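You operate a simulated robot arm through the tools that you are given. There is no shell and no other tool.

Carry out the task below with a simulated robot arm. There is one attempt and no reset: what you move stays moved.

## Task
Put the 20 mm bearing and the 2 m sensor away in the middle drawer.
Fine: shut it again; the other parts stay on the bench. Set down upright: what you pick out.

It is judged by the outcome, as a careful person would: the job done as asked, and still so three seconds after it is handed in. It fails if anything else is knocked over, pushed out of place, dropped, spilled or broken.

## Robot
A 6-joint arm with a two-finger parallel gripper, fixed in place. Base frame: the origin is at the foot of the arm, x ahead of it, y to its left, z up. Units: m, degrees, N and s.
With the tool pointing down near the work surface it reaches from about 0.3 to 0.66 m from the base axis. Its first joint turns from -115.0 to 115.0 degrees. Payload 3.43 kg.
Tool frame: the origin (TCP) lies between the finger pads and is the grasp point; the fingertips stand 0.034 m ahead of it; z points along the fingers, y is the line along which they close. The gripper opens to 0.128 m. The fingers are 0.024 m wide and 0.012 m thick; the gripper's body (0.048 by 0.13 m) begins 0.096 m behind the TCP.
Orientation is that of the tool frame in the base frame, as a unit quaternion [x, y, z, w]. With the fingers straight down and closing along the base's y, the tool's x points along the base's -x, its y along +y and its z along -z.

## Interface
- The arm moves only by the tool servo_tool. Its arguments are lists of equal length, an entry for each row: "dp": the shift along the base's x, y, z in units of 40 mm (1.0 is 40 mm), a list of three; "delta_rot": the turn, a rotation vector about the base's x, y, z in units of 4 degrees (1.0 is 4 degrees), a list of three; "hand": the gripper command, from -1 (fully open) to 1 (shut), values between in proportion. In form: {"dp": [[tx, ty, tz], ...], "delta_rot": [[wx, wy, wz], ...], "hand": [hand, ...]}. A call has 1 to 20 rows; each row shifts and turns the commanded pose from where the row before left it. A call with a number of a shift or a turn outside -1 to 1 is refused whole. Each row takes 0.2 s and may step no farther than 0.05 m and 8.6 degrees from the row before; otherwise, or with a gripper value out of range, the whole call is refused. Where a pose cannot be reached the arm comes as near as it can. A force on the tool above 40 N (or 10 N above the force at the start of the call, whichever is more), or a blocked arm, ends the call early, and 0.2 s more pass. The fingers move at their own pace (about 0.153 m/s each) and stop on an object; they squeeze with about 40 N. The grip force told is the motor's: it shows also when the fingers shut on nothing. Time passes only in rows, and 0.2 s behind the last, so rows that do not move let the fingers close. The reply holds the time, the measured pose of the TCP, the force on the tool along the base axes, the opening and the grip force, in the units named above and with some noise, with the torque about the TCP (base axes, N m) and any sound that the robot's microphone picked up, and new pictures: "show" is both (left out), scene, wrist or none.
- Cameras (640 x 400 px; columns grow to the right, rows downward): "scene" is fixed at [0.0494, -0.6496, 1.423]; the picture's right is [0.93, -0.38, 0.00], its down [-0.19, -0.47, -0.86] and it looks along [0.33, 0.80, -0.51] (base axes); focal length 341 px, centre (320, 200). "wrist" rides on the gripper at [0.076, -0.011, -0.16] in the tool frame; the picture's right is [0.15, 0.99, 0.00], its down [-0.88, 0.13, -0.46] and it looks along [-0.45, 0.07, 0.89] (tool axes); focal length 234 px, centre (320, 200). There is no depth. A picture from a camera that has moved, and an enlarged one, comes with that camera's place and axes in the base frame and with its lens.
- lift_body(by): slides the trunk up (or, below 0, down) by that many m; the arm rides with it, the base frame stays. It gives what a move gives, with no picture.
- inspect(camera, box): a new picture of the part [left, top, right, bottom] of that camera's present view, enlarged. The clock stands still meanwhile.
- close_job(): hands the job in; it is judged then, once.

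Places have to be worked out from the pictures, the camera data and where the tool is seen. Open the gripper and draw the arm clear of the work before you hand the job in, unless the task says otherwise.

The tools are called after "Emit:" as a command line: name --argument value ..., lists and objects as JSON in quotes. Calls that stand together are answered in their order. servo_tool: Moves the arm, as the interface text tells. Its arguments: {"type":"object","properties":{"dp":{"type":"array"},"delta_rot":{"type":"array"},"hand":{"type":"array"},"show":{"type":"string","enum":["both","scene","wrist","none"]}},"required":["dp","delta_rot","hand"]} The other tools are called the same way: lift_body (by) slides the trunk up or down; inspect (camera, box) takes an enlarged picture of a part of a camera's view; close_job () hands the job in.

At the start:

```text
time: 0.0
ee_pos: [0.3546, 0.2653, 1.1873]
orientation: [0.0, 1.0, 0.0, 0.0]
force: [-0.1, -0.2, -0.1]
torque: [-0.01, -0.01, 0.03]
opening: 0.1278
finger_force: 0.1
trunk travel left (down, up): [-0.875, 0.115]
```

scene: 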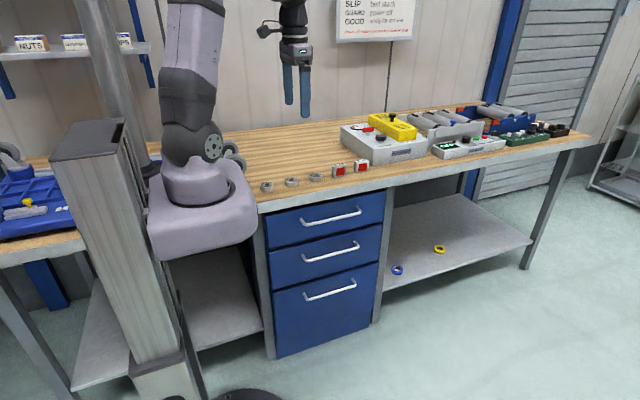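
wrist: 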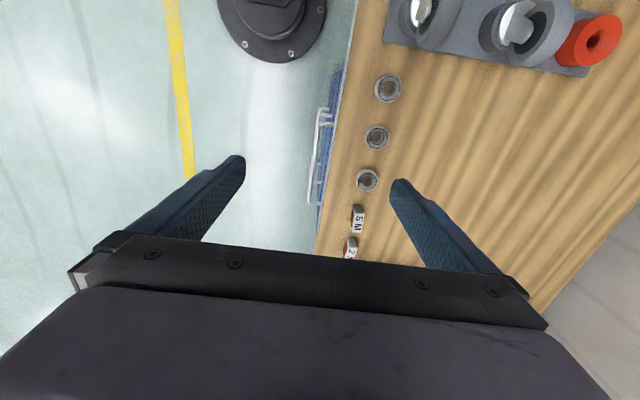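

The scene shows a bench with three bearings and two sensors in a row above a three-drawer cabinet. I'll zoom in on both views to identify the parts and the drawer handles.

Emit:
inspect --camera "scene" --box '[240, 140, 400, 240]'

Emit:
inspect --camera "wrist" --box '[290, 60, 450, 160]'

Emit:
inspect --camera "wrist" --box '[290, 160, 450, 260]'

Emit:
inspect --camera "scene" --box '[240, 180, 440, 360]'

```text
4.00 times, centred on (320, 190) of scene
camera zoom: at [0.0494, -0.6496, 1.423], right [0.93, -0.38, 0.0], down [-0.19, -0.47, -0.86], along [0.33, 0.8, -0.51], focal length 1366 px, centre (320, 240)
```

zoom: 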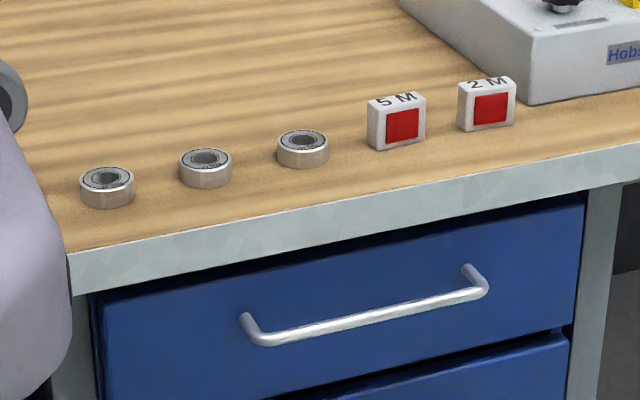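

```text
4.00 times, centred on (370, 110) of wrist
camera zoom: at [0.278, 0.2546, 1.3469], right [-0.15, 0.99, 0.0], down [0.88, 0.13, 0.46], along [0.45, 0.07, -0.89], focal length 937 px, centre (120, 560)
```

zoom: 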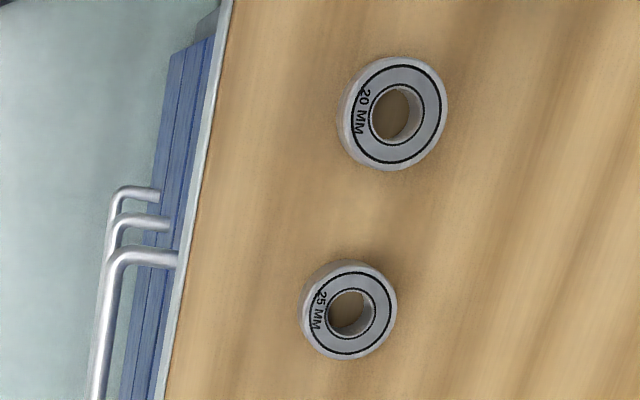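

```text
4.00 times, centred on (370, 210) of wrist
camera zoom: at [0.278, 0.2546, 1.3469], right [-0.15, 0.99, 0.0], down [0.88, 0.13, 0.46], along [0.45, 0.07, -0.89], focal length 937 px, centre (120, 160)
```

zoom: 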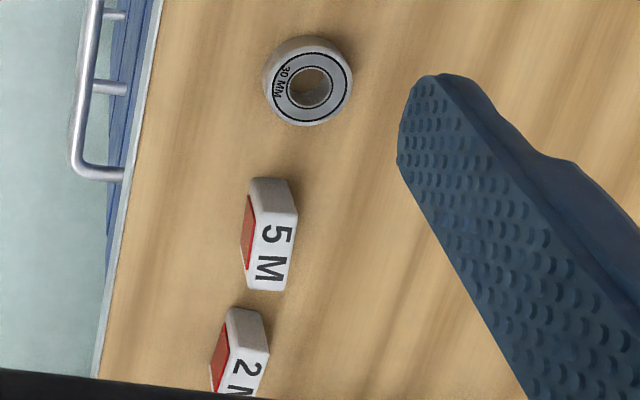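

```text
2.22 times, centred on (340, 270) of scene
camera zoom: at [0.0494, -0.6496, 1.423], right [0.93, -0.38, 0.0], down [-0.19, -0.47, -0.86], along [0.33, 0.8, -0.51], focal length 759 px, centre (276, 44)
```

zoom: 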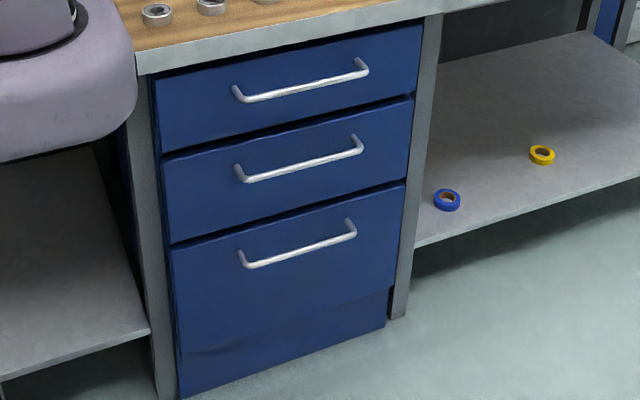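

From both views I place the 20 mm bearing near (0.274, 0.383), top z≈0.87, and the 2 M sensor near (0.64, 0.38). The middle handle runs along x from about 0.37 to 0.585, at y≈0.26 and z≈0.595. I'll first draw the arm back in front of the cabinet while tilting the tool toward +y.

Emit:
servo_tool --dp '[[0.2, -0.5, 0], [0.2, -0.5, 0], [0.2, -0.5, 0], [0.2, -0.5, 0], [0.2, -0.5, 0], [0.2, -0.5, 0], [0.2, -0.5, 0], [0.2, -0.5, 0], [0.2, -0.5, 0], [0.2, -0.5, 0], [0.2, -0.5, 0], [0.2, -0.5, 0]]' --delta_rot '[[1, 0, 0], [1, 0, 0], [1, 0, 0], [1, 0, 0], [1, 0, 0], [1, 0, 0], [1, 0, 0], [1, 0, 0], [1, 0, 0], [1, 0, 0], [1, 0, 0], [1, 0, 0]]' --hand '[-1, -1, -1, -1, -1, -1, -1, -1, -1, -1, -1, -1]'

```text
time: 2.6
ee_pos: [0.4506, 0.0245, 1.1873]
orientation: [0.0, 0.913, 0.407, 0.0]
force: [-0.9, -0.4, -0.2]
torque: [0.04, -0.01, 0.01]
opening: 0.1278
finger_force: 0.1
trunk travel left (down, up): [-0.875, 0.115]
camera wrist: at [0.3748, -0.1013, 1.2863], right [-0.15, 0.66, 0.74], down [0.88, -0.25, 0.4], along [0.45, 0.71, -0.54], focal length 234 px, centre (320, 200)
```

scene: 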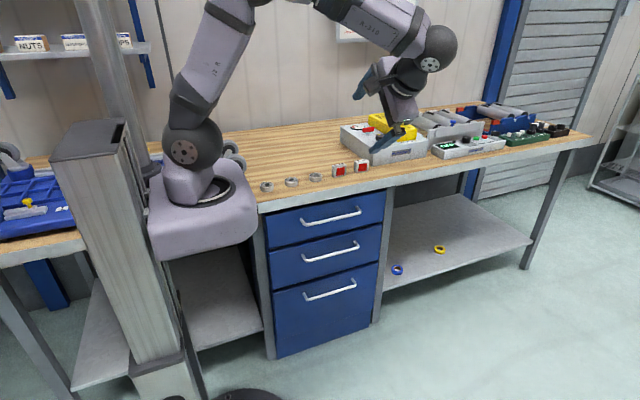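
wrist: 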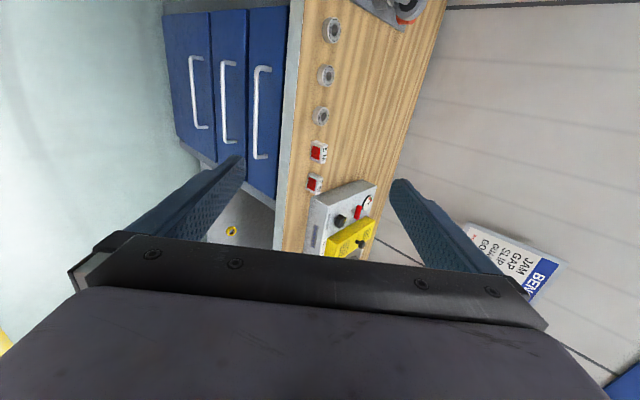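

The tilt worked and the arm is clear of the bench. I'll zoom in on the handles, then finish rotating the tool to horizontal facing the drawers.

Emit:
inspect --camera "wrist" --box '[150, 0, 350, 125]'

Emit:
servo_tool --dp '[[0, 0, 0], [0, 0, 0], [0, 0, 0], [0, 0, 0], [0, 0, 0], [0, 0, 0], [0, 0, 0], [0, 0, 0], [0, 0, 0], [0, 0, 0], [0, 0, 0]]' --delta_rot '[[1, 0, 0], [1, 0, 0], [1, 0, 0], [1, 0, 0], [1, 0, 0], [1, 0, 0], [1, 0, 0], [1, 0, 0], [1, 0, 0], [1, 0, 0], [0.5, 0, 0]]' --hand '[-1, -1, -1, -1, -1, -1, -1, -1, -1, -1, -1]'

```text
3.20 times, centred on (250, 62) of wrist
camera zoom: at [0.3748, -0.1013, 1.2863], right [-0.15, 0.66, 0.74], down [0.88, -0.25, 0.4], along [0.45, 0.71, -0.54], focal length 749 px, centre (544, 640)
```

zoom: 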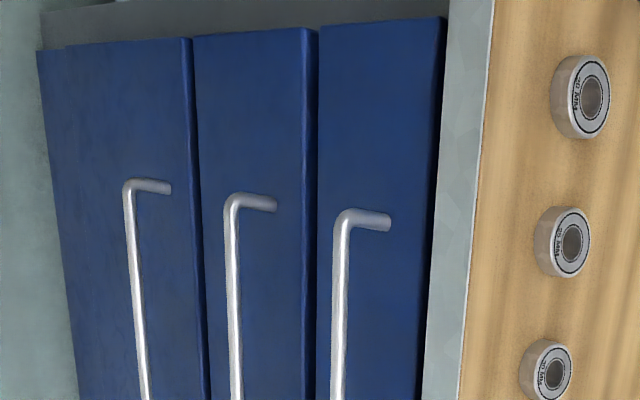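

```text
time: 5.0
ee_pos: [0.4496, 0.0266, 1.1866]
orientation: [-0.001, 0.707, 0.707, 0.0]
force: [0.5, 0.5, 0.5]
torque: [0.03, 0.0, -0.04]
opening: 0.1284
finger_force: 0.1
trunk travel left (down, up): [-0.875, 0.115]
camera wrist: at [0.374, -0.1337, 1.176], right [-0.15, 0.0, 0.99], down [0.88, -0.46, 0.13], along [0.45, 0.89, 0.07], focal length 234 px, centre (320, 200)
```

scene: 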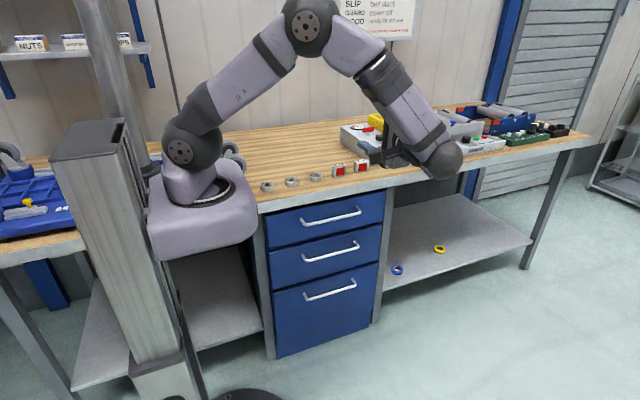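
wrist: 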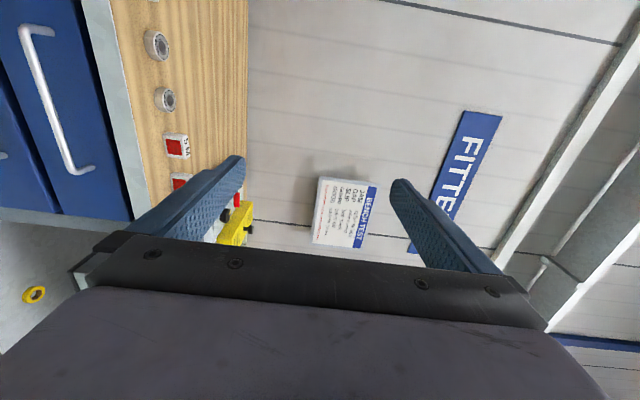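

The tool is now horizontal facing the cabinet at y≈0.027, well clear of it. I'll lower the trunk in two steps to bring the tool to handle height.

Emit:
lift_body --by -0.3

```text
time: 8.0
ee_pos: [0.4495, 0.0253, 0.8864]
orientation: [0.0, 0.707, 0.707, 0.001]
force: [-0.9, 0.3, -0.5]
torque: [-0.01, -0.02, 0.02]
opening: 0.1278
finger_force: 0.1
trunk travel left (down, up): [-0.575, 0.415]
```

The lowering was clean, with no contact force. I'll go down another 0.28 m to about z=0.606.

Emit:
lift_body --by -0.28

Emit:
servo_tool --dp '[[0, 0, 0]]' --delta_rot '[[0, 0, 0]]' --hand '[-0.4]'

```text
time: 10.8
ee_pos: [0.4503, 0.0258, 0.6069]
orientation: [0.0, 0.707, 0.707, 0.0]
force: [0.0, -0.3, 1.1]
torque: [-0.01, 0.02, -0.01]
opening: 0.1279
finger_force: 0.1
trunk travel left (down, up): [-0.295, 0.695]
```

```text
time: 11.2
ee_pos: [0.45, 0.0264, 0.6069]
orientation: [0.0, 0.707, 0.707, 0.0]
force: [0.3, -0.3, -0.6]
torque: [0.01, 0.0, 0.02]
opening: 0.0895
finger_force: 0.1
trunk travel left (down, up): [-0.295, 0.695]
camera wrist: at [0.374, -0.1336, 0.5961], right [-0.15, 0.0, 0.99], down [0.88, -0.46, 0.13], along [0.45, 0.89, 0.07], focal length 234 px, centre (320, 200)
```

scene: 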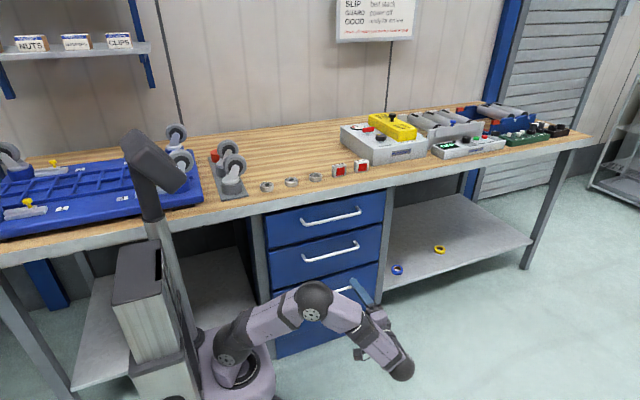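
wrist: 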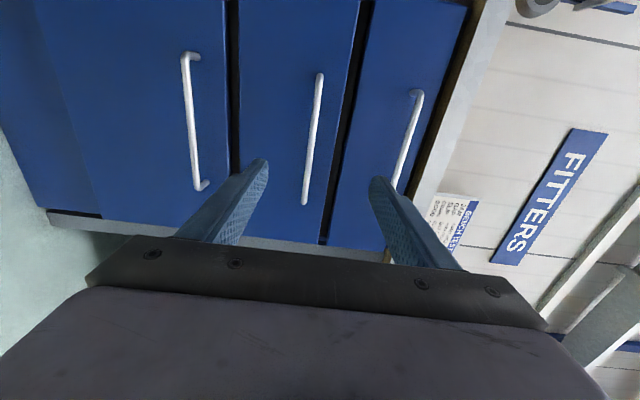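

The middle handle sits in the wrist view at about z≈0.597, x 0.367–0.586, y≈0.262. I'll centre on it at x≈0.477 and advance to y≈0.20, with the fingers half open above and below the bar.

Emit:
servo_tool --dp '[[0.1125, 0.725, -0.042], [0.1125, 0.725, -0.042], [0.1125, 0.725, -0.042], [0.1125, 0.725, -0.042], [0.1125, 0.725, -0.042], [0.1125, 0.725, -0.042]]' --delta_rot '[[0, 0, 0], [0, 0, 0], [0, 0, 0], [0, 0, 0], [0, 0, 0], [0, 0, 0]]' --hand '[-0.3, -0.3, -0.3, -0.3, -0.3, -0.3]'

```text
time: 12.6
ee_pos: [0.477, 0.1994, 0.5963]
orientation: [-0.001, 0.707, 0.707, 0.0]
force: [-0.5, -0.5, 0.6]
torque: [0.02, 0.01, 0.0]
opening: 0.0831
finger_force: 0.1
trunk travel left (down, up): [-0.295, 0.695]
camera wrist: at [0.4009, 0.0407, 0.586], right [-0.15, 0.0, 0.99], down [0.88, -0.46, 0.13], along [0.45, 0.89, 0.07], focal length 234 px, centre (320, 200)
```

scene: 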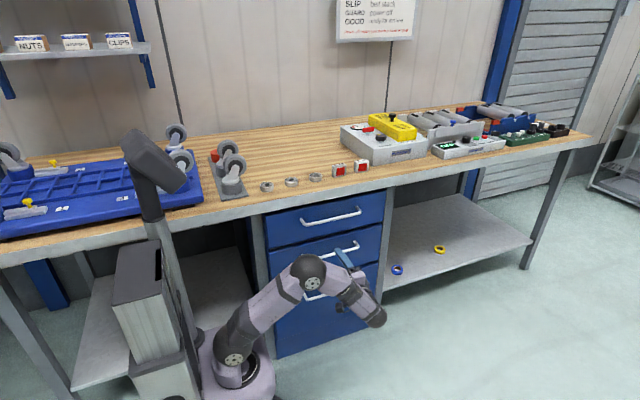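
wrist: 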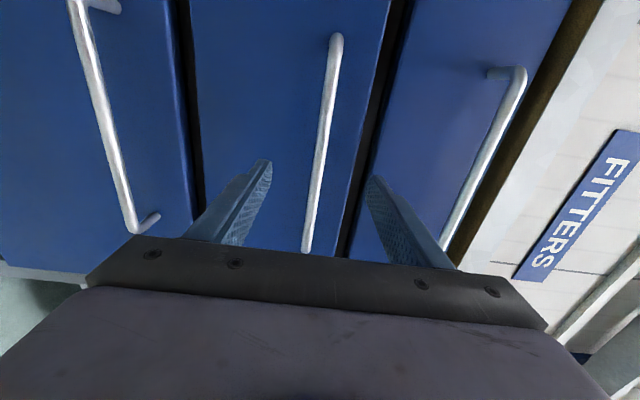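

The bar is centred between the fingers. I'll advance to y≈0.25, so the tips stop short of the drawer front, and then close on the bar.

Emit:
servo_tool --dp '[[0, 0.42, 0], [0, 0.42, 0], [0, 0.42, 0], [0, 0, 0]]' --delta_rot '[[0, 0, 0], [0, 0, 0], [0, 0, 0], [0, 0, 0]]' --hand '[-0.3, -0.3, -0.3, -0.3]'

Emit:
servo_tool --dp '[[0, 0, 0], [0, 0, 0], [0, 0, 0]]' --delta_rot '[[0, 0, 0], [0, 0, 0], [0, 0, 0]]' --hand '[0.5, 1, 1]'

```text
time: 13.6
ee_pos: [0.4784, 0.2515, 0.5957]
orientation: [0.0, 0.707, 0.707, 0.0]
force: [0.2, -0.3, -0.4]
torque: [-0.01, -0.03, 0.05]
opening: 0.0833
finger_force: 0.1
trunk travel left (down, up): [-0.295, 0.695]
camera wrist: at [0.4012, 0.0914, 0.5856], right [-0.15, 0.0, 0.99], down [0.88, -0.46, 0.13], along [0.45, 0.89, 0.07], focal length 234 px, centre (320, 200)
```

scene: 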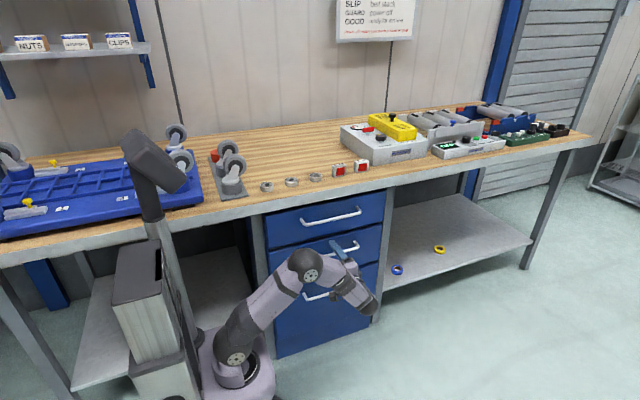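
wrist: 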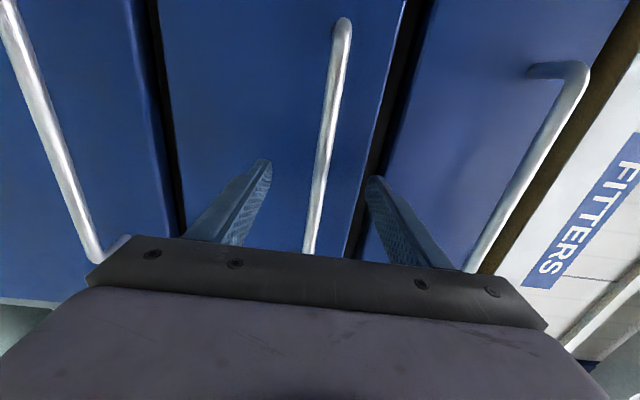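

```text
time: 14.4
ee_pos: [0.4763, 0.2504, 0.595]
orientation: [0.0, 0.708, 0.707, 0.001]
force: [-1.4, -1.0, -6.2]
torque: [-0.12, -0.17, -0.31]
opening: 0.0119
finger_force: 44.5
trunk travel left (down, up): [-0.295, 0.695]
camera wrist: at [0.4012, 0.0912, 0.5848], right [-0.14, 0.0, 0.99], down [0.88, -0.46, 0.13], along [0.45, 0.89, 0.06], focal length 234 px, centre (320, 200)
```

scene: 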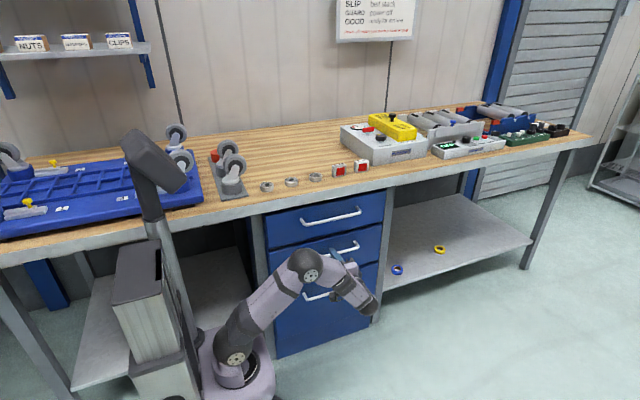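
wrist: 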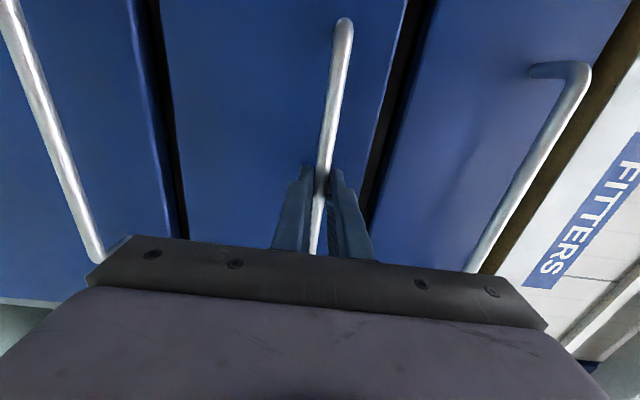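

The fingers hold the bar: opening 12 mm, grip 44 N. I'll pull the drawer gently along -y and watch the force.

Emit:
servo_tool --dp '[[0, -0.15, 0], [0, -0.3, 0], [0, -0.4, 0], [0, -0.4, 0], [0, -0.4, 0], [0, -0.4, 0], [0, -0.3, 0], [0, -0.15, 0]]' --delta_rot '[[0, 0, 0], [0, 0, 0], [0, 0, 0], [0, 0, 0], [0, 0, 0], [0, 0, 0], [0, 0, 0], [0, 0, 0]]' --hand '[1, 1, 1, 1, 1, 1, 1, 1]'

```text
time: 16.2
ee_pos: [0.4773, 0.1509, 0.5953]
orientation: [0.0, 0.709, 0.706, 0.0]
force: [-3.5, 2.6, -18.3]
torque: [-0.3, -0.14, -0.06]
opening: 0.0116
finger_force: 45.2
trunk travel left (down, up): [-0.295, 0.695]
camera wrist: at [0.4013, -0.0089, 0.5852], right [-0.14, 0.0, 0.99], down [0.88, -0.45, 0.13], along [0.45, 0.89, 0.06], focal length 234 px, centre (320, 200)
```

scene: 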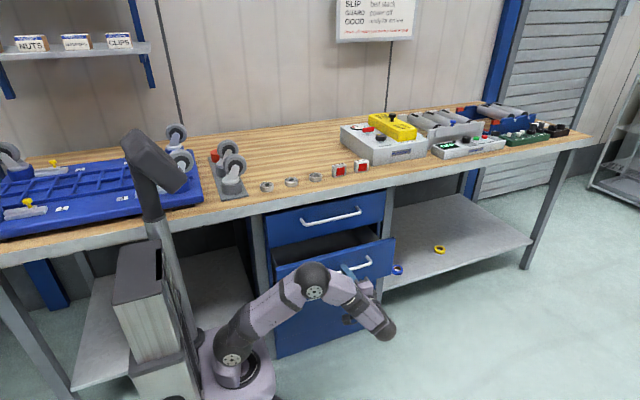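
wrist: 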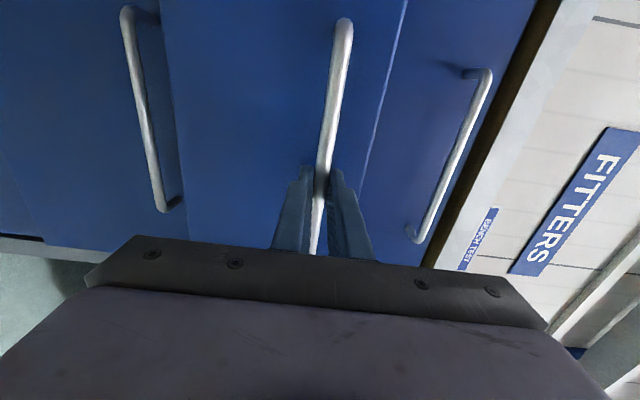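

The drawer has opened 0.10 m, with a small downward side load on the tool. I'll ease z down about 2 mm to relieve that and pull another ~0.13 m.

Emit:
servo_tool --dp '[[0, -0.15, -0.03], [0, -0.3, -0.03], [0, -0.4, 0], [0, -0.4, 0], [0, -0.4, 0], [0, -0.4, 0], [0, -0.4, 0], [0, -0.4, 0], [0, -0.25, 0], [0, -0.1, 0]]' --delta_rot '[[0, 0, 0], [0, 0, 0], [0, 0, 0], [0, 0, 0], [0, 0, 0], [0, 0, 0], [0, 0, 0], [0, 0, 0], [0, 0, 0], [0, 0, 0]]' --hand '[1, 1, 1, 1, 1, 1, 1, 1, 1, 1]'

```text
time: 18.4
ee_pos: [0.4773, 0.0226, 0.5955]
orientation: [0.0, 0.707, 0.707, 0.001]
force: [5.0, 0.5, 5.4]
torque: [0.07, 0.09, 1.16]
opening: 0.0119
finger_force: 44.8
trunk travel left (down, up): [-0.295, 0.695]
camera wrist: at [0.401, -0.1375, 0.5842], right [-0.15, 0.0, 0.99], down [0.88, -0.46, 0.13], along [0.45, 0.89, 0.07], focal length 234 px, centre (320, 200)
```

scene: 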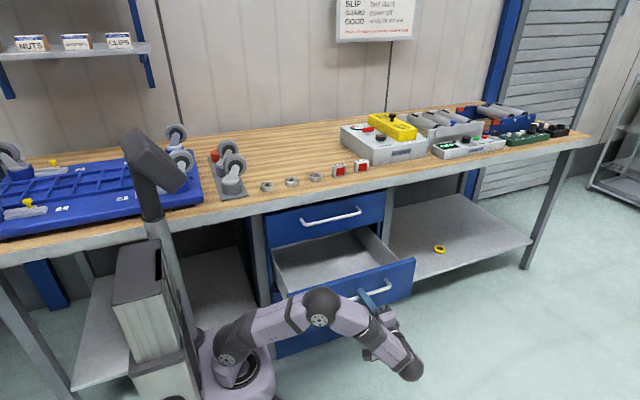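
wrist: 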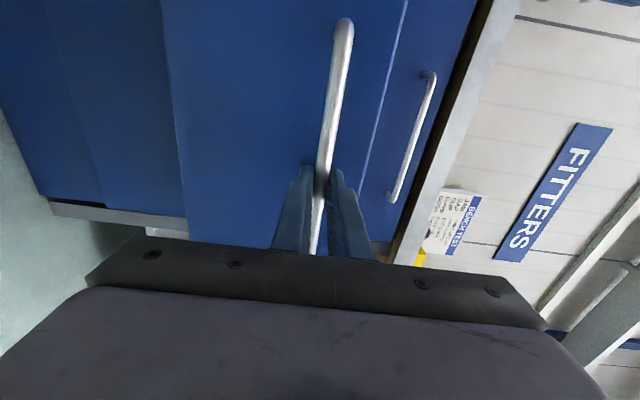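

The drawer is open about 0.23 m. I'll zoom in to see the interior and its extents.

Emit:
inspect --camera "scene" --box '[240, 180, 440, 360]'

```text
2.22 times, centred on (340, 270) of scene
camera zoom: at [0.0494, -0.6496, 1.423], right [0.93, -0.38, 0.0], down [-0.19, -0.47, -0.86], along [0.33, 0.8, -0.51], focal length 759 px, centre (276, 44)
```

zoom: 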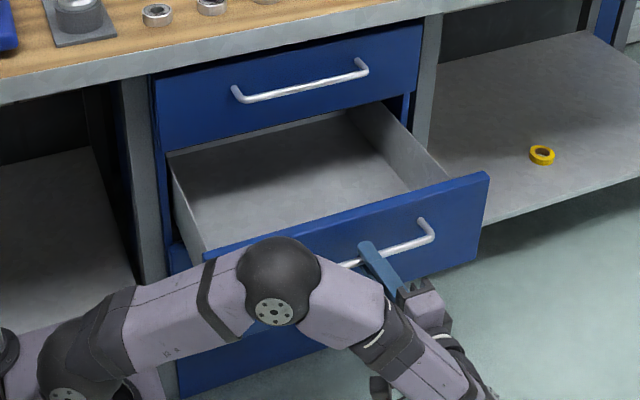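

The drawer is empty, with its floor at about z≈0.478 and the front panel top at about 0.65. I'll pull it another 40 mm for clearance when placing.

Emit:
servo_tool --dp '[[0, -0.2, 0], [0, -0.3, 0], [0, -0.3, 0], [0, -0.2, 0]]' --delta_rot '[[0, 0, 0], [0, 0, 0], [0, 0, 0], [0, 0, 0]]' --hand '[1, 1, 1, 1]' --show "scene"

```text
time: 19.4
ee_pos: [0.4777, -0.0185, 0.5942]
orientation: [0.001, 0.707, 0.707, 0.002]
force: [3.8, 0.8, 11.3]
torque: [0.21, 0.12, -0.35]
opening: 0.0119
finger_force: 45.5
trunk travel left (down, up): [-0.295, 0.695]
```

scene: 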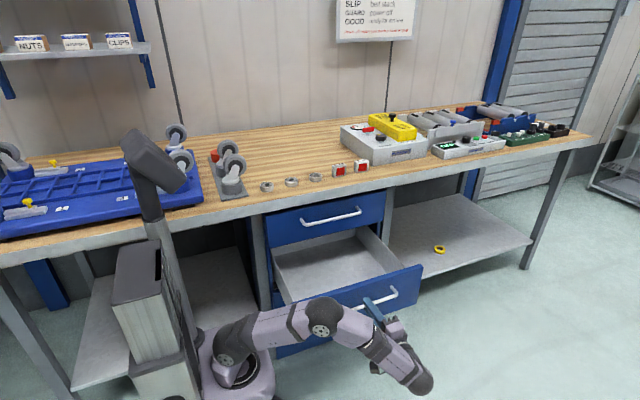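

The drawer is now 0.27 m open. I'll open the fingers to release the bar and back straight off along -y.

Emit:
servo_tool --dp '[[0, 0, 0], [0, 0, 0], [0, -0.4, 0], [0, -0.5, 0], [0, -0.5, 0], [0, -0.4, 0]]' --delta_rot '[[0, 0, 0], [0, 0, 0], [0, 0, 0], [0, 0, 0], [0, 0, 0], [0, 0, 0]]' --hand '[-0.3, -0.3, -0.3, -0.3, -0.3, -0.3]'

```text
time: 20.8
ee_pos: [0.4708, -0.0479, 0.5768]
orientation: [0.002, 0.708, 0.706, 0.001]
force: [0.8, -1.2, 0.5]
torque: [0.01, 0.01, -0.03]
opening: 0.0833
finger_force: 0.0
out of reach, approached as far as the arm can: row 4, 5, 6
trunk travel left (down, up): [-0.295, 0.695]
camera wrist: at [0.3925, -0.2078, 0.5669], right [-0.15, 0.0, 0.99], down [0.88, -0.46, 0.13], along [0.46, 0.89, 0.06], focal length 234 px, centre (320, 200)
```

scene: 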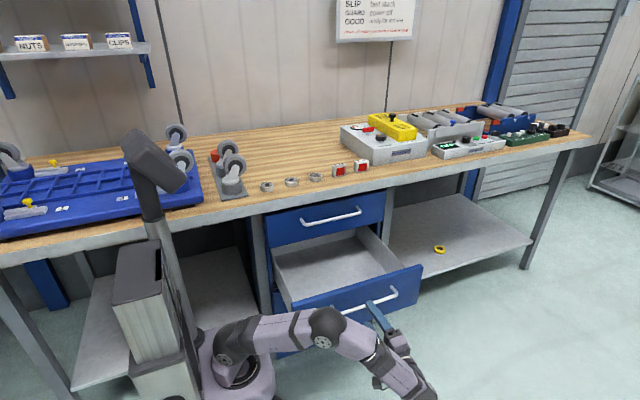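
wrist: 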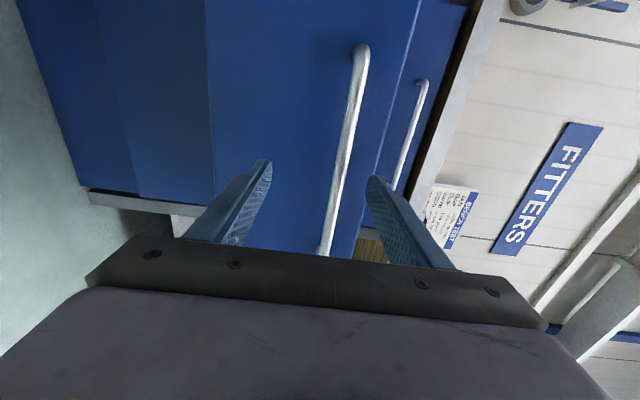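

The arm is at its reach limit there, with the fingertips roughly level with the bar. I'll slide toward -x and further back along -y to clear the handle.

Emit:
servo_tool --dp '[[-0.5, 0, 0], [-0.5, 0, 0], [-0.5, -0.2, 0], [-0.5, -0.3, 0], [-0.5, -0.3, 0]]' --delta_rot '[[0, 0, 0], [0, 0, 0], [0, 0, 0], [0, 0, 0], [0, 0, 0]]' --hand '[-0.3, -0.3, -0.3, -0.3, -0.3]'

```text
time: 22.0
ee_pos: [0.3686, -0.0712, 0.5711]
orientation: [0.002, 0.709, 0.705, 0.001]
force: [-0.1, 0.2, -0.4]
torque: [-0.01, -0.01, 0.03]
opening: 0.0833
finger_force: 0.0
out of reach, approached as far as the arm can: row 4, 5
trunk travel left (down, up): [-0.295, 0.695]
camera wrist: at [0.291, -0.2314, 0.5612], right [-0.15, 0.0, 0.99], down [0.88, -0.46, 0.13], along [0.45, 0.89, 0.06], focal length 234 px, centre (320, 200)
```

scene: 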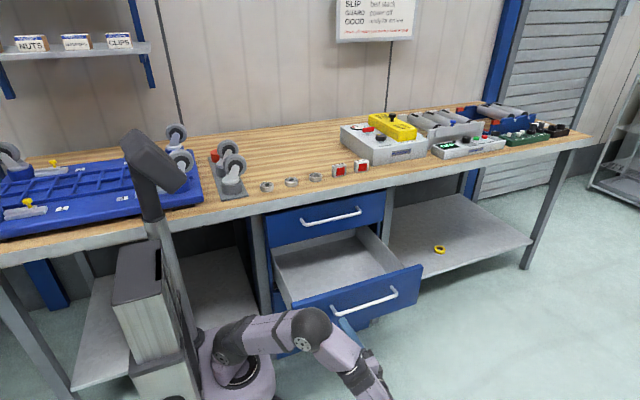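
wrist: 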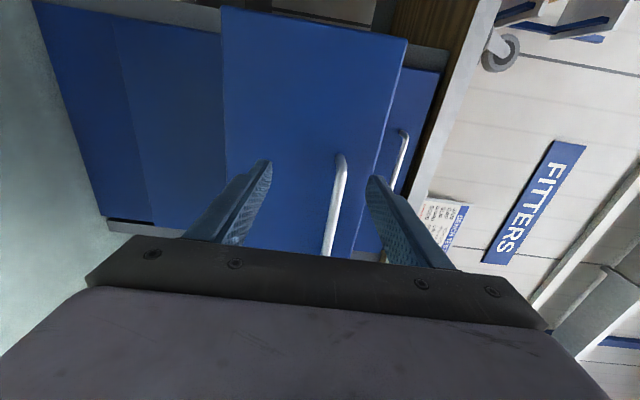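

The fingertips are now about 25 mm in front of the bar, so the path up is clear. I'll raise the trunk 0.58 m back to working height above the bench.

Emit:
lift_body --by 0.2

Emit:
lift_body --by 0.38

```text
time: 24.2
ee_pos: [0.3682, -0.0727, 0.7706]
orientation: [0.002, 0.708, 0.706, 0.001]
force: [-0.8, 0.2, -0.4]
torque: [-0.02, -0.01, -0.03]
opening: 0.0833
finger_force: 0.1
trunk travel left (down, up): [-0.495, 0.495]
```

```text
time: 27.9
ee_pos: [0.3682, -0.0709, 1.1506]
orientation: [0.001, 0.708, 0.706, 0.001]
force: [0.3, -0.5, -0.3]
torque: [0.01, -0.01, 0.03]
opening: 0.0832
finger_force: 0.1
trunk travel left (down, up): [-0.875, 0.115]
```

The arm is back at bench height. I'll rotate the tool to point straight down while moving toward the bearing, staying high.

Emit:
servo_tool --dp '[[-0.1, 0.35, 0], [-0.1, 0.35, 0], [-0.1, 0.35, 0], [-0.1, 0.35, 0], [-0.1, 0.35, 0], [-0.1, 0.35, 0], [-0.1, 0.35, 0], [-0.1, 0.35, 0], [-0.1, 0.35, 0], [-0.1, 0.35, 0], [-0.1, 0.35, 0], [-0.1, 0.35, 0], [-0.1, 0.35, 0], [-0.1, 0.35, 0], [-0.1, 0.35, 0], [-0.1, 0.35, 0], [-0.1, 0.35, 0], [-0.1, 0.35, 0], [-0.1, 0.35, 0], [-0.1, 0.35, 0]]' --delta_rot '[[-1, 0, 0], [-1, 0, 0], [-1, 0, 0], [-1, 0, 0], [-1, 0, 0], [-1, 0, 0], [-1, 0, 0], [-1, 0, 0], [-1, 0, 0], [-1, 0, 0], [-1, 0, 0], [-1, 0, 0], [-1, 0, 0], [-1, 0, 0], [-1, 0, 0], [-1, 0, 0], [-1, 0, 0], [-1, 0, 0], [-1, 0, 0], [-1, 0, 0]]' --hand '[-0.3, -0.3, -0.3, -0.3, -0.3, -0.3, -0.3, -0.3, -0.3, -0.3, -0.3, -0.3, -0.3, -0.3, -0.3, -0.3, -0.3, -0.3, -0.3, -0.3]'

```text
time: 32.1
ee_pos: [0.2876, 0.2094, 1.1523]
orientation: [0.0, 0.996, 0.085, 0.002]
force: [-0.1, 0.0, 0.9]
torque: [-0.03, -0.02, -0.03]
opening: 0.0831
finger_force: 0.0
trunk travel left (down, up): [-0.875, 0.115]
camera wrist: at [0.2115, 0.171, 1.3072], right [-0.15, 0.98, 0.17], down [0.88, 0.05, 0.47], along [0.45, 0.22, -0.86], focal length 234 px, centre (320, 200)
```

scene: 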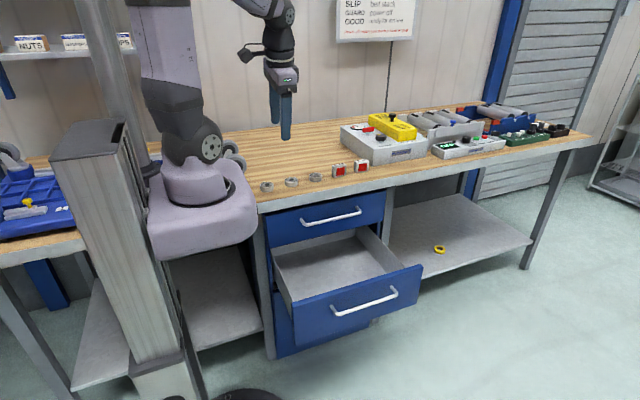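
wrist: 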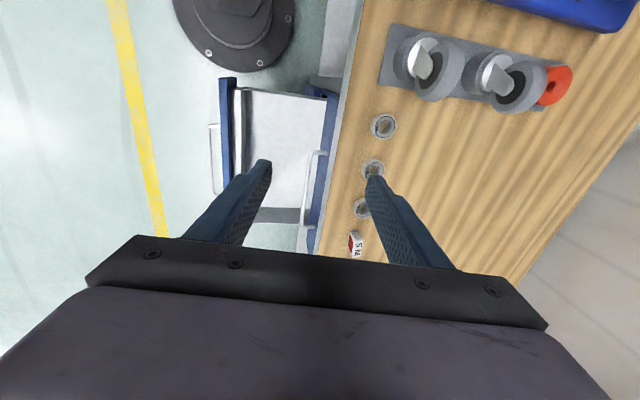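

The tool is nearly vertical. There are casters on a plate close to the 20 mm bearing on its -x side, so before descending I'll zoom in to judge their height and clearance.

Emit:
inspect --camera "scene" --box '[200, 120, 360, 220]'

Emit:
inspect --camera "wrist" --box '[340, 0, 580, 150]'

```text
4.00 times, centred on (280, 170) of scene
camera zoom: at [0.0494, -0.6496, 1.423], right [0.93, -0.38, 0.0], down [-0.19, -0.47, -0.86], along [0.33, 0.8, -0.51], focal length 1366 px, centre (480, 320)
```

zoom: 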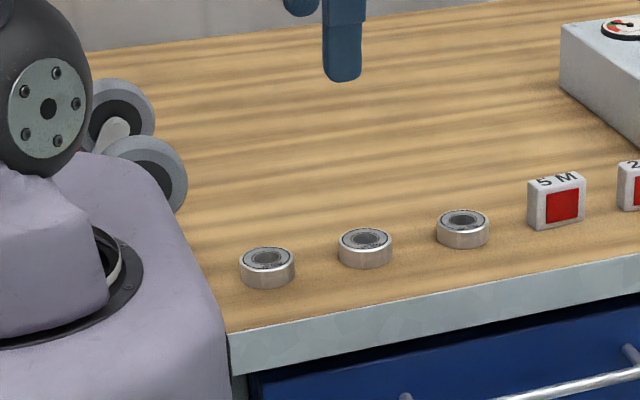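

```text
2.67 times, centred on (460, 75) of wrist
camera zoom: at [0.2115, 0.171, 1.3072], right [-0.15, 0.98, 0.17], down [0.88, 0.05, 0.47], along [0.45, 0.22, -0.86], focal length 624 px, centre (-53, 533)
```

zoom: 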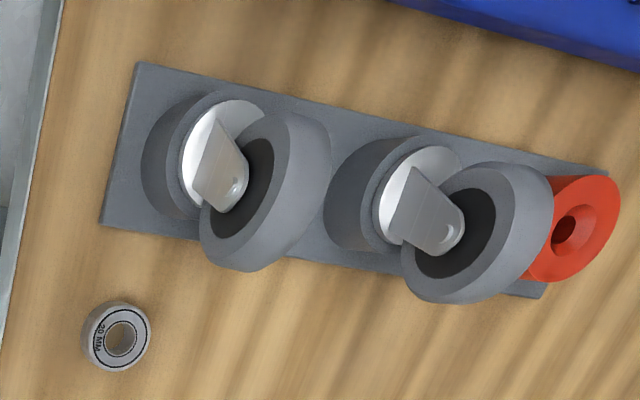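

The near caster wheel tops out at about z≈0.99 and reaches x≈0.21, y≈0.41. I'll yaw the tool +30° so the wrist camera and gripper body clear it, and come to a hover above the bearing at about (0.274, 0.385).

Emit:
servo_tool --dp '[[-0.031, 0.4, -0.34], [-0.031, 0.4, -0.34], [-0.031, 0.4, -0.34], [-0.031, 0.4, -0.34], [-0.031, 0.4, -0.34], [-0.031, 0.4, -0.34], [-0.031, 0.4, -0.34], [-0.031, 0.4, -0.34], [-0.031, 0.4, -0.34], [-0.031, 0.4, -0.34], [-0.031, 0.4, -0.34], [0, 0, 0]]' --delta_rot '[[-0.81, 0, 0], [-0.81, 0, 0], [-0.81, 0, 0], [0, 0, 0.94], [0, 0, 0.94], [0, 0, 0.94], [0, 0, 0.94], [0, 0, 0.94], [0, 0, 0.94], [0, 0, 0.94], [0, 0, 0.94], [0, 0, 0]]' --hand '[-0.2, -0.2, -0.2, -0.2, -0.2, -0.2, -0.2, -0.2, -0.2, -0.2, -0.2, -0.2]'

```text
time: 34.7
ee_pos: [0.2734, 0.3845, 1.0017]
orientation: [-0.26, 0.966, 0.002, 0.001]
force: [-0.4, -0.4, 0.0]
torque: [0.01, -0.02, 0.01]
opening: 0.0767
finger_force: 0.0
trunk travel left (down, up): [-0.875, 0.115]
camera wrist: at [0.2137, 0.3353, 1.1616], right [-0.62, 0.78, 0.0], down [0.7, 0.55, 0.46], along [0.36, 0.29, -0.89], focal length 234 px, centre (320, 200)
```

scene: 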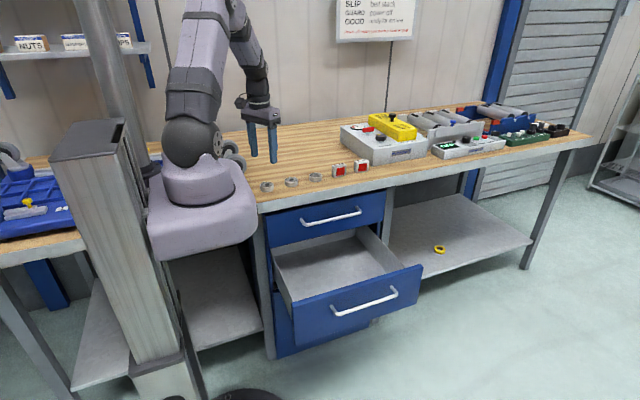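
wrist: 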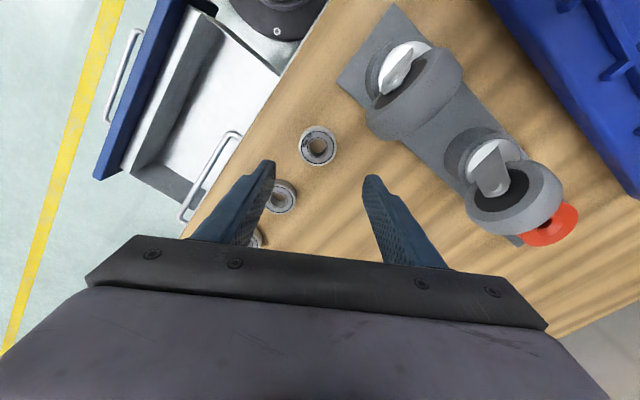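

I'm hovering over the bearing. I'll zoom the wrist view to refine its position relative to the fingers.

Emit:
inspect --camera "wrist" --box '[240, 100, 400, 200]'

```text
4.00 times, centred on (320, 150) of wrist
camera zoom: at [0.2137, 0.3353, 1.1616], right [-0.62, 0.78, 0.0], down [0.7, 0.55, 0.46], along [0.36, 0.29, -0.89], focal length 937 px, centre (320, 400)
```

zoom: 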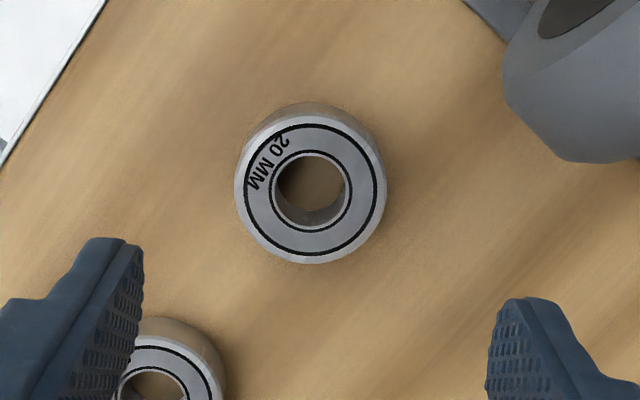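

The bearing centre is about 2–3 mm off the tool axis. I'll correct to about (0.275, 0.3825) and descend to z≈0.893, with the tips about 3–4 mm above the bench.

Emit:
servo_tool --dp '[[0.04, -0.05, -0.6], [0, 0, -0.6], [0, 0, -0.6], [0, 0, -0.5], [0, 0, -0.25], [0, 0, -0.15], [0, 0, 0]]' --delta_rot '[[0, 0, 0], [0, 0, 0], [0, 0, 0], [0, 0, 0], [0, 0, 0], [0, 0, 0], [0, 0, 0]]' --hand '[-0.2, -0.2, -0.2, -0.2, -0.2, -0.2, -0.2]'

```text
time: 36.3
ee_pos: [0.276, 0.3835, 0.8949]
orientation: [-0.26, 0.966, 0.002, 0.002]
force: [0.8, -0.5, 3.8]
torque: [-0.13, -0.03, -0.01]
opening: 0.0769
finger_force: 0.0
trunk travel left (down, up): [-0.875, 0.115]
camera wrist: at [0.2159, 0.3339, 1.0541], right [-0.62, 0.78, 0.0], down [0.7, 0.55, 0.46], along [0.36, 0.29, -0.89], focal length 234 px, centre (320, 200)
```

scene: 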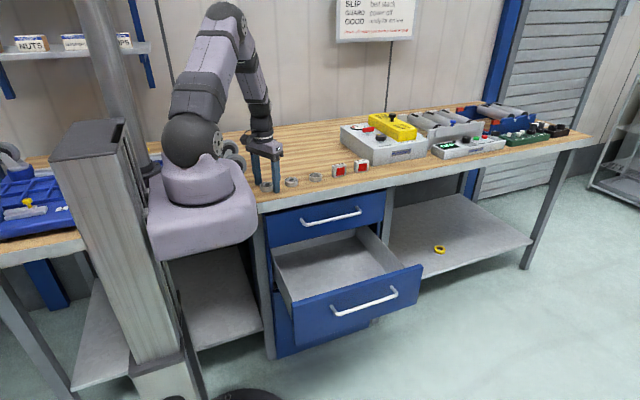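
wrist: 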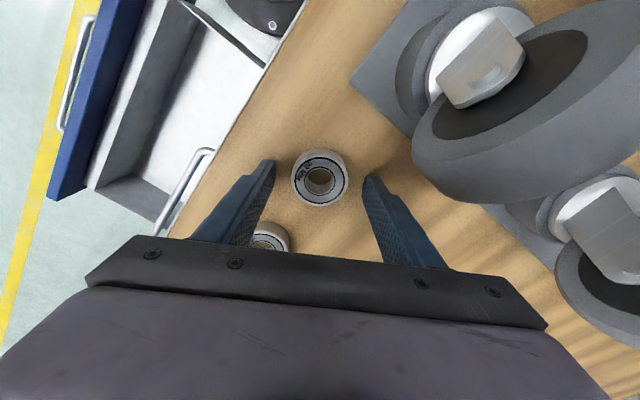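

The force reads about +3.8 N, so the tips may already be touching the bench, which would put it at about z≈0.861. I'll look closely before closing.

Emit:
inspect --camera "wrist" --box '[240, 120, 400, 220]'

Emit:
inspect --camera "scene" --box '[220, 120, 340, 200]'

```text
4.00 times, centred on (320, 170) of wrist
camera zoom: at [0.2159, 0.3339, 1.0541], right [-0.62, 0.78, 0.0], down [0.7, 0.55, 0.46], along [0.36, 0.29, -0.89], focal length 937 px, centre (320, 320)
```

zoom: 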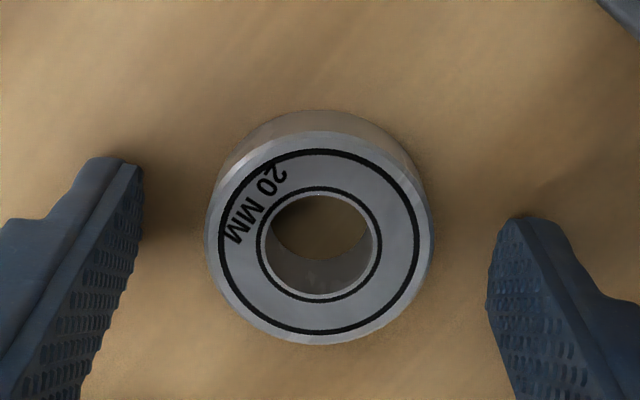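

```text
5.00 times, centred on (280, 160) of scene
camera zoom: at [0.0494, -0.6496, 1.423], right [0.93, -0.38, 0.0], down [-0.19, -0.47, -0.86], along [0.33, 0.8, -0.51], focal length 1707 px, centre (520, 400)
```

zoom: 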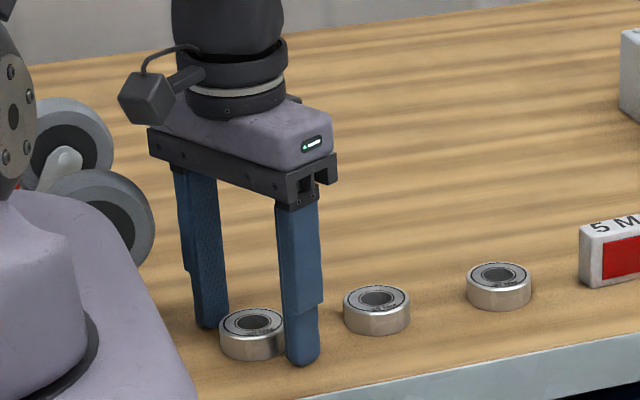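

The bearing is well centred between the fingers. I'll lift 1 mm to take the tips off the bench, then close the grip.

Emit:
servo_tool --dp '[[0, 0, 0.03], [0, 0, 0], [0, 0, 0], [0, 0, 0]]' --delta_rot '[[0, 0, 0], [0, 0, 0], [0, 0, 0], [0, 0, 0]]' --hand '[0.1, 0.3, 0.6, 0.6]' --show "wrist"

```text
time: 37.3
ee_pos: [0.276, 0.381, 0.8943]
orientation: [-0.26, 0.966, 0.001, 0.002]
force: [-0.5, 0.1, 0.8]
torque: [0.01, 0.01, 0.01]
opening: 0.0459
finger_force: 40.4
trunk travel left (down, up): [-0.875, 0.115]
camera wrist: at [0.2158, 0.334, 1.0548], right [-0.62, 0.78, 0.0], down [0.7, 0.55, 0.46], along [0.36, 0.29, -0.89], focal length 234 px, centre (320, 200)
```

wrist: 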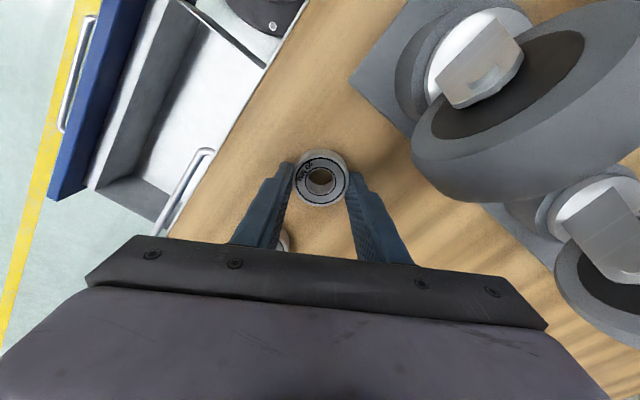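

The bearing is gripped at 45.9 mm with 40 N. I'll lift straight up about 0.11 m with full squeeze and check that it comes along.

Emit:
servo_tool --dp '[[0, 0, 0], [0, 0, 0.3], [0, 0, 0.5], [0, 0, 0.6], [0, 0, 0.6], [0, 0, 0.5], [0, 0, 0.3]]' --delta_rot '[[0, 0, 0], [0, 0, 0], [0, 0, 0], [0, 0, 0], [0, 0, 0], [0, 0, 0], [0, 0, 0]]' --hand '[1, 1, 1, 1, 1, 1, 1]'

```text
time: 38.9
ee_pos: [0.2765, 0.3823, 1.0075]
orientation: [-0.259, 0.966, 0.001, 0.001]
force: [-0.9, 0.0, -0.6]
torque: [-0.02, 0.0, 0.03]
opening: 0.0458
finger_force: 40.2
trunk travel left (down, up): [-0.875, 0.115]
camera wrist: at [0.2159, 0.3338, 1.1676], right [-0.62, 0.78, 0.0], down [0.7, 0.55, 0.46], along [0.36, 0.29, -0.89], focal length 234 px, centre (320, 200)
```

scene: 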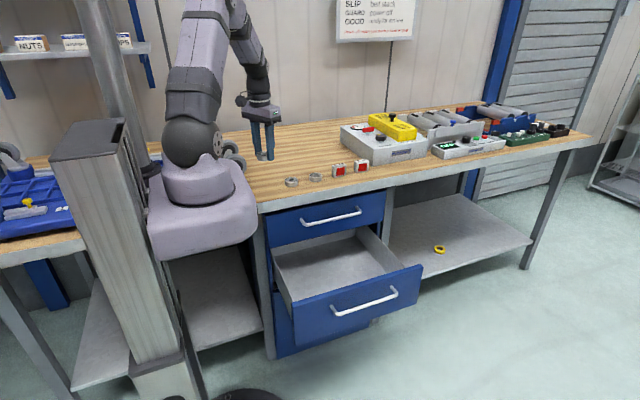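
wrist: 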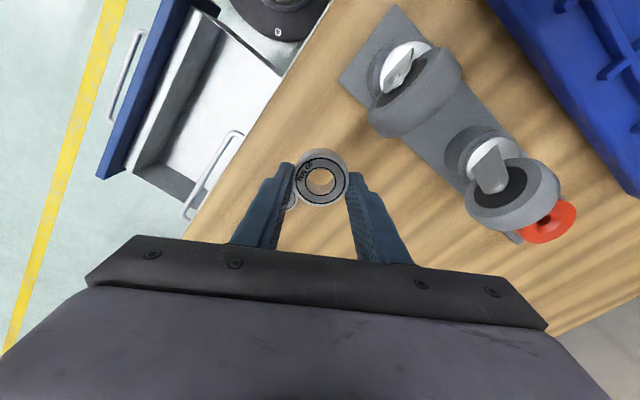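

The bearing is held and lifted clear. I'll move it out in front of the bench, above the open drawer at about (0.36, 0.155).

Emit:
servo_tool --dp '[[0.13, -0.36, 0], [0.26, -0.71, 0], [0.26, -0.71, 0], [0.26, -0.71, 0], [0.26, -0.71, 0], [0.26, -0.71, 0], [0.26, -0.71, 0], [0.26, -0.71, 0], [0.13, -0.36, 0]]' --delta_rot '[[0, 0, 0], [0, 0, 0], [0, 0, 0], [0, 0, 0], [0, 0, 0], [0, 0, 0], [0, 0, 0], [0, 0, 0], [0, 0, 0]]' --hand '[1, 1, 1, 1, 1, 1, 1, 1, 1]'

```text
time: 40.9
ee_pos: [0.3594, 0.1535, 1.0084]
orientation: [-0.26, 0.966, 0.002, 0.002]
force: [-0.1, 0.0, -1.4]
torque: [0.05, 0.04, 0.02]
opening: 0.0453
finger_force: 40.1
trunk travel left (down, up): [-0.875, 0.115]
camera wrist: at [0.2985, 0.1052, 1.1674], right [-0.62, 0.78, 0.0], down [0.7, 0.55, 0.46], along [0.36, 0.29, -0.89], focal length 234 px, centre (320, 200)
```

scene: 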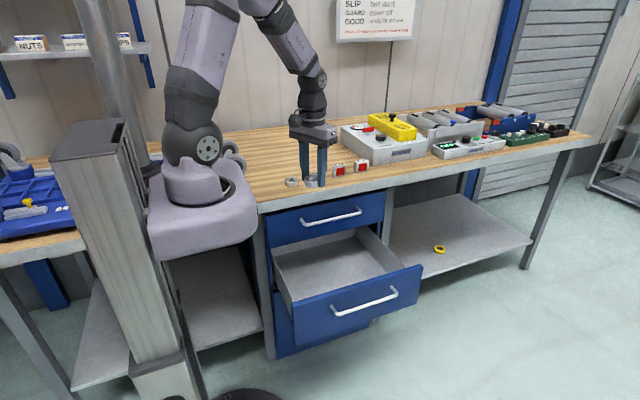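
wrist: 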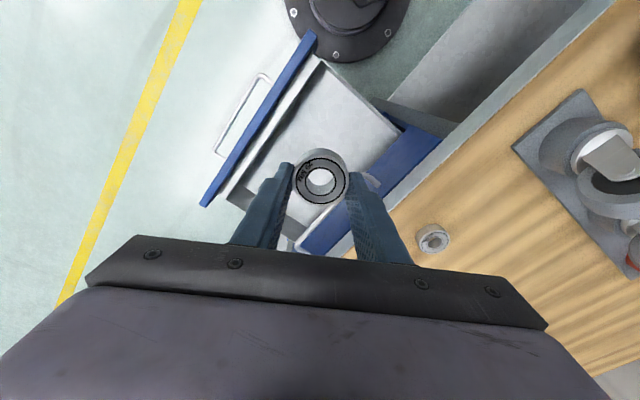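

The bearing is above the drawer. I'll zoom the wrist view to measure the drawer's front panel and side edges before lowering.

Emit:
inspect --camera "wrist" --box '[190, 10, 450, 260]'

```text
1.60 times, centred on (320, 135) of wrist
camera zoom: at [0.2985, 0.1052, 1.1674], right [-0.62, 0.78, 0.0], down [0.7, 0.55, 0.46], along [0.36, 0.29, -0.89], focal length 375 px, centre (320, 304)
```

zoom: 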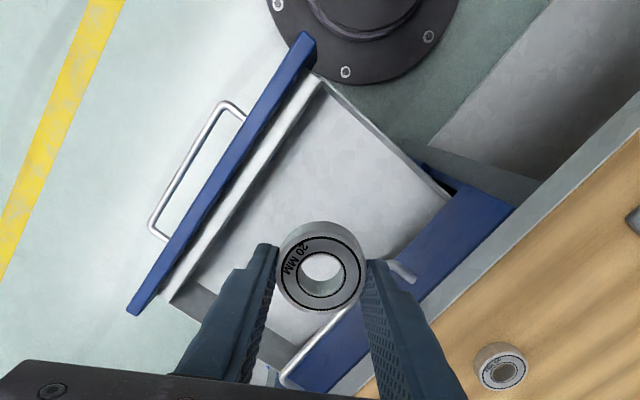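

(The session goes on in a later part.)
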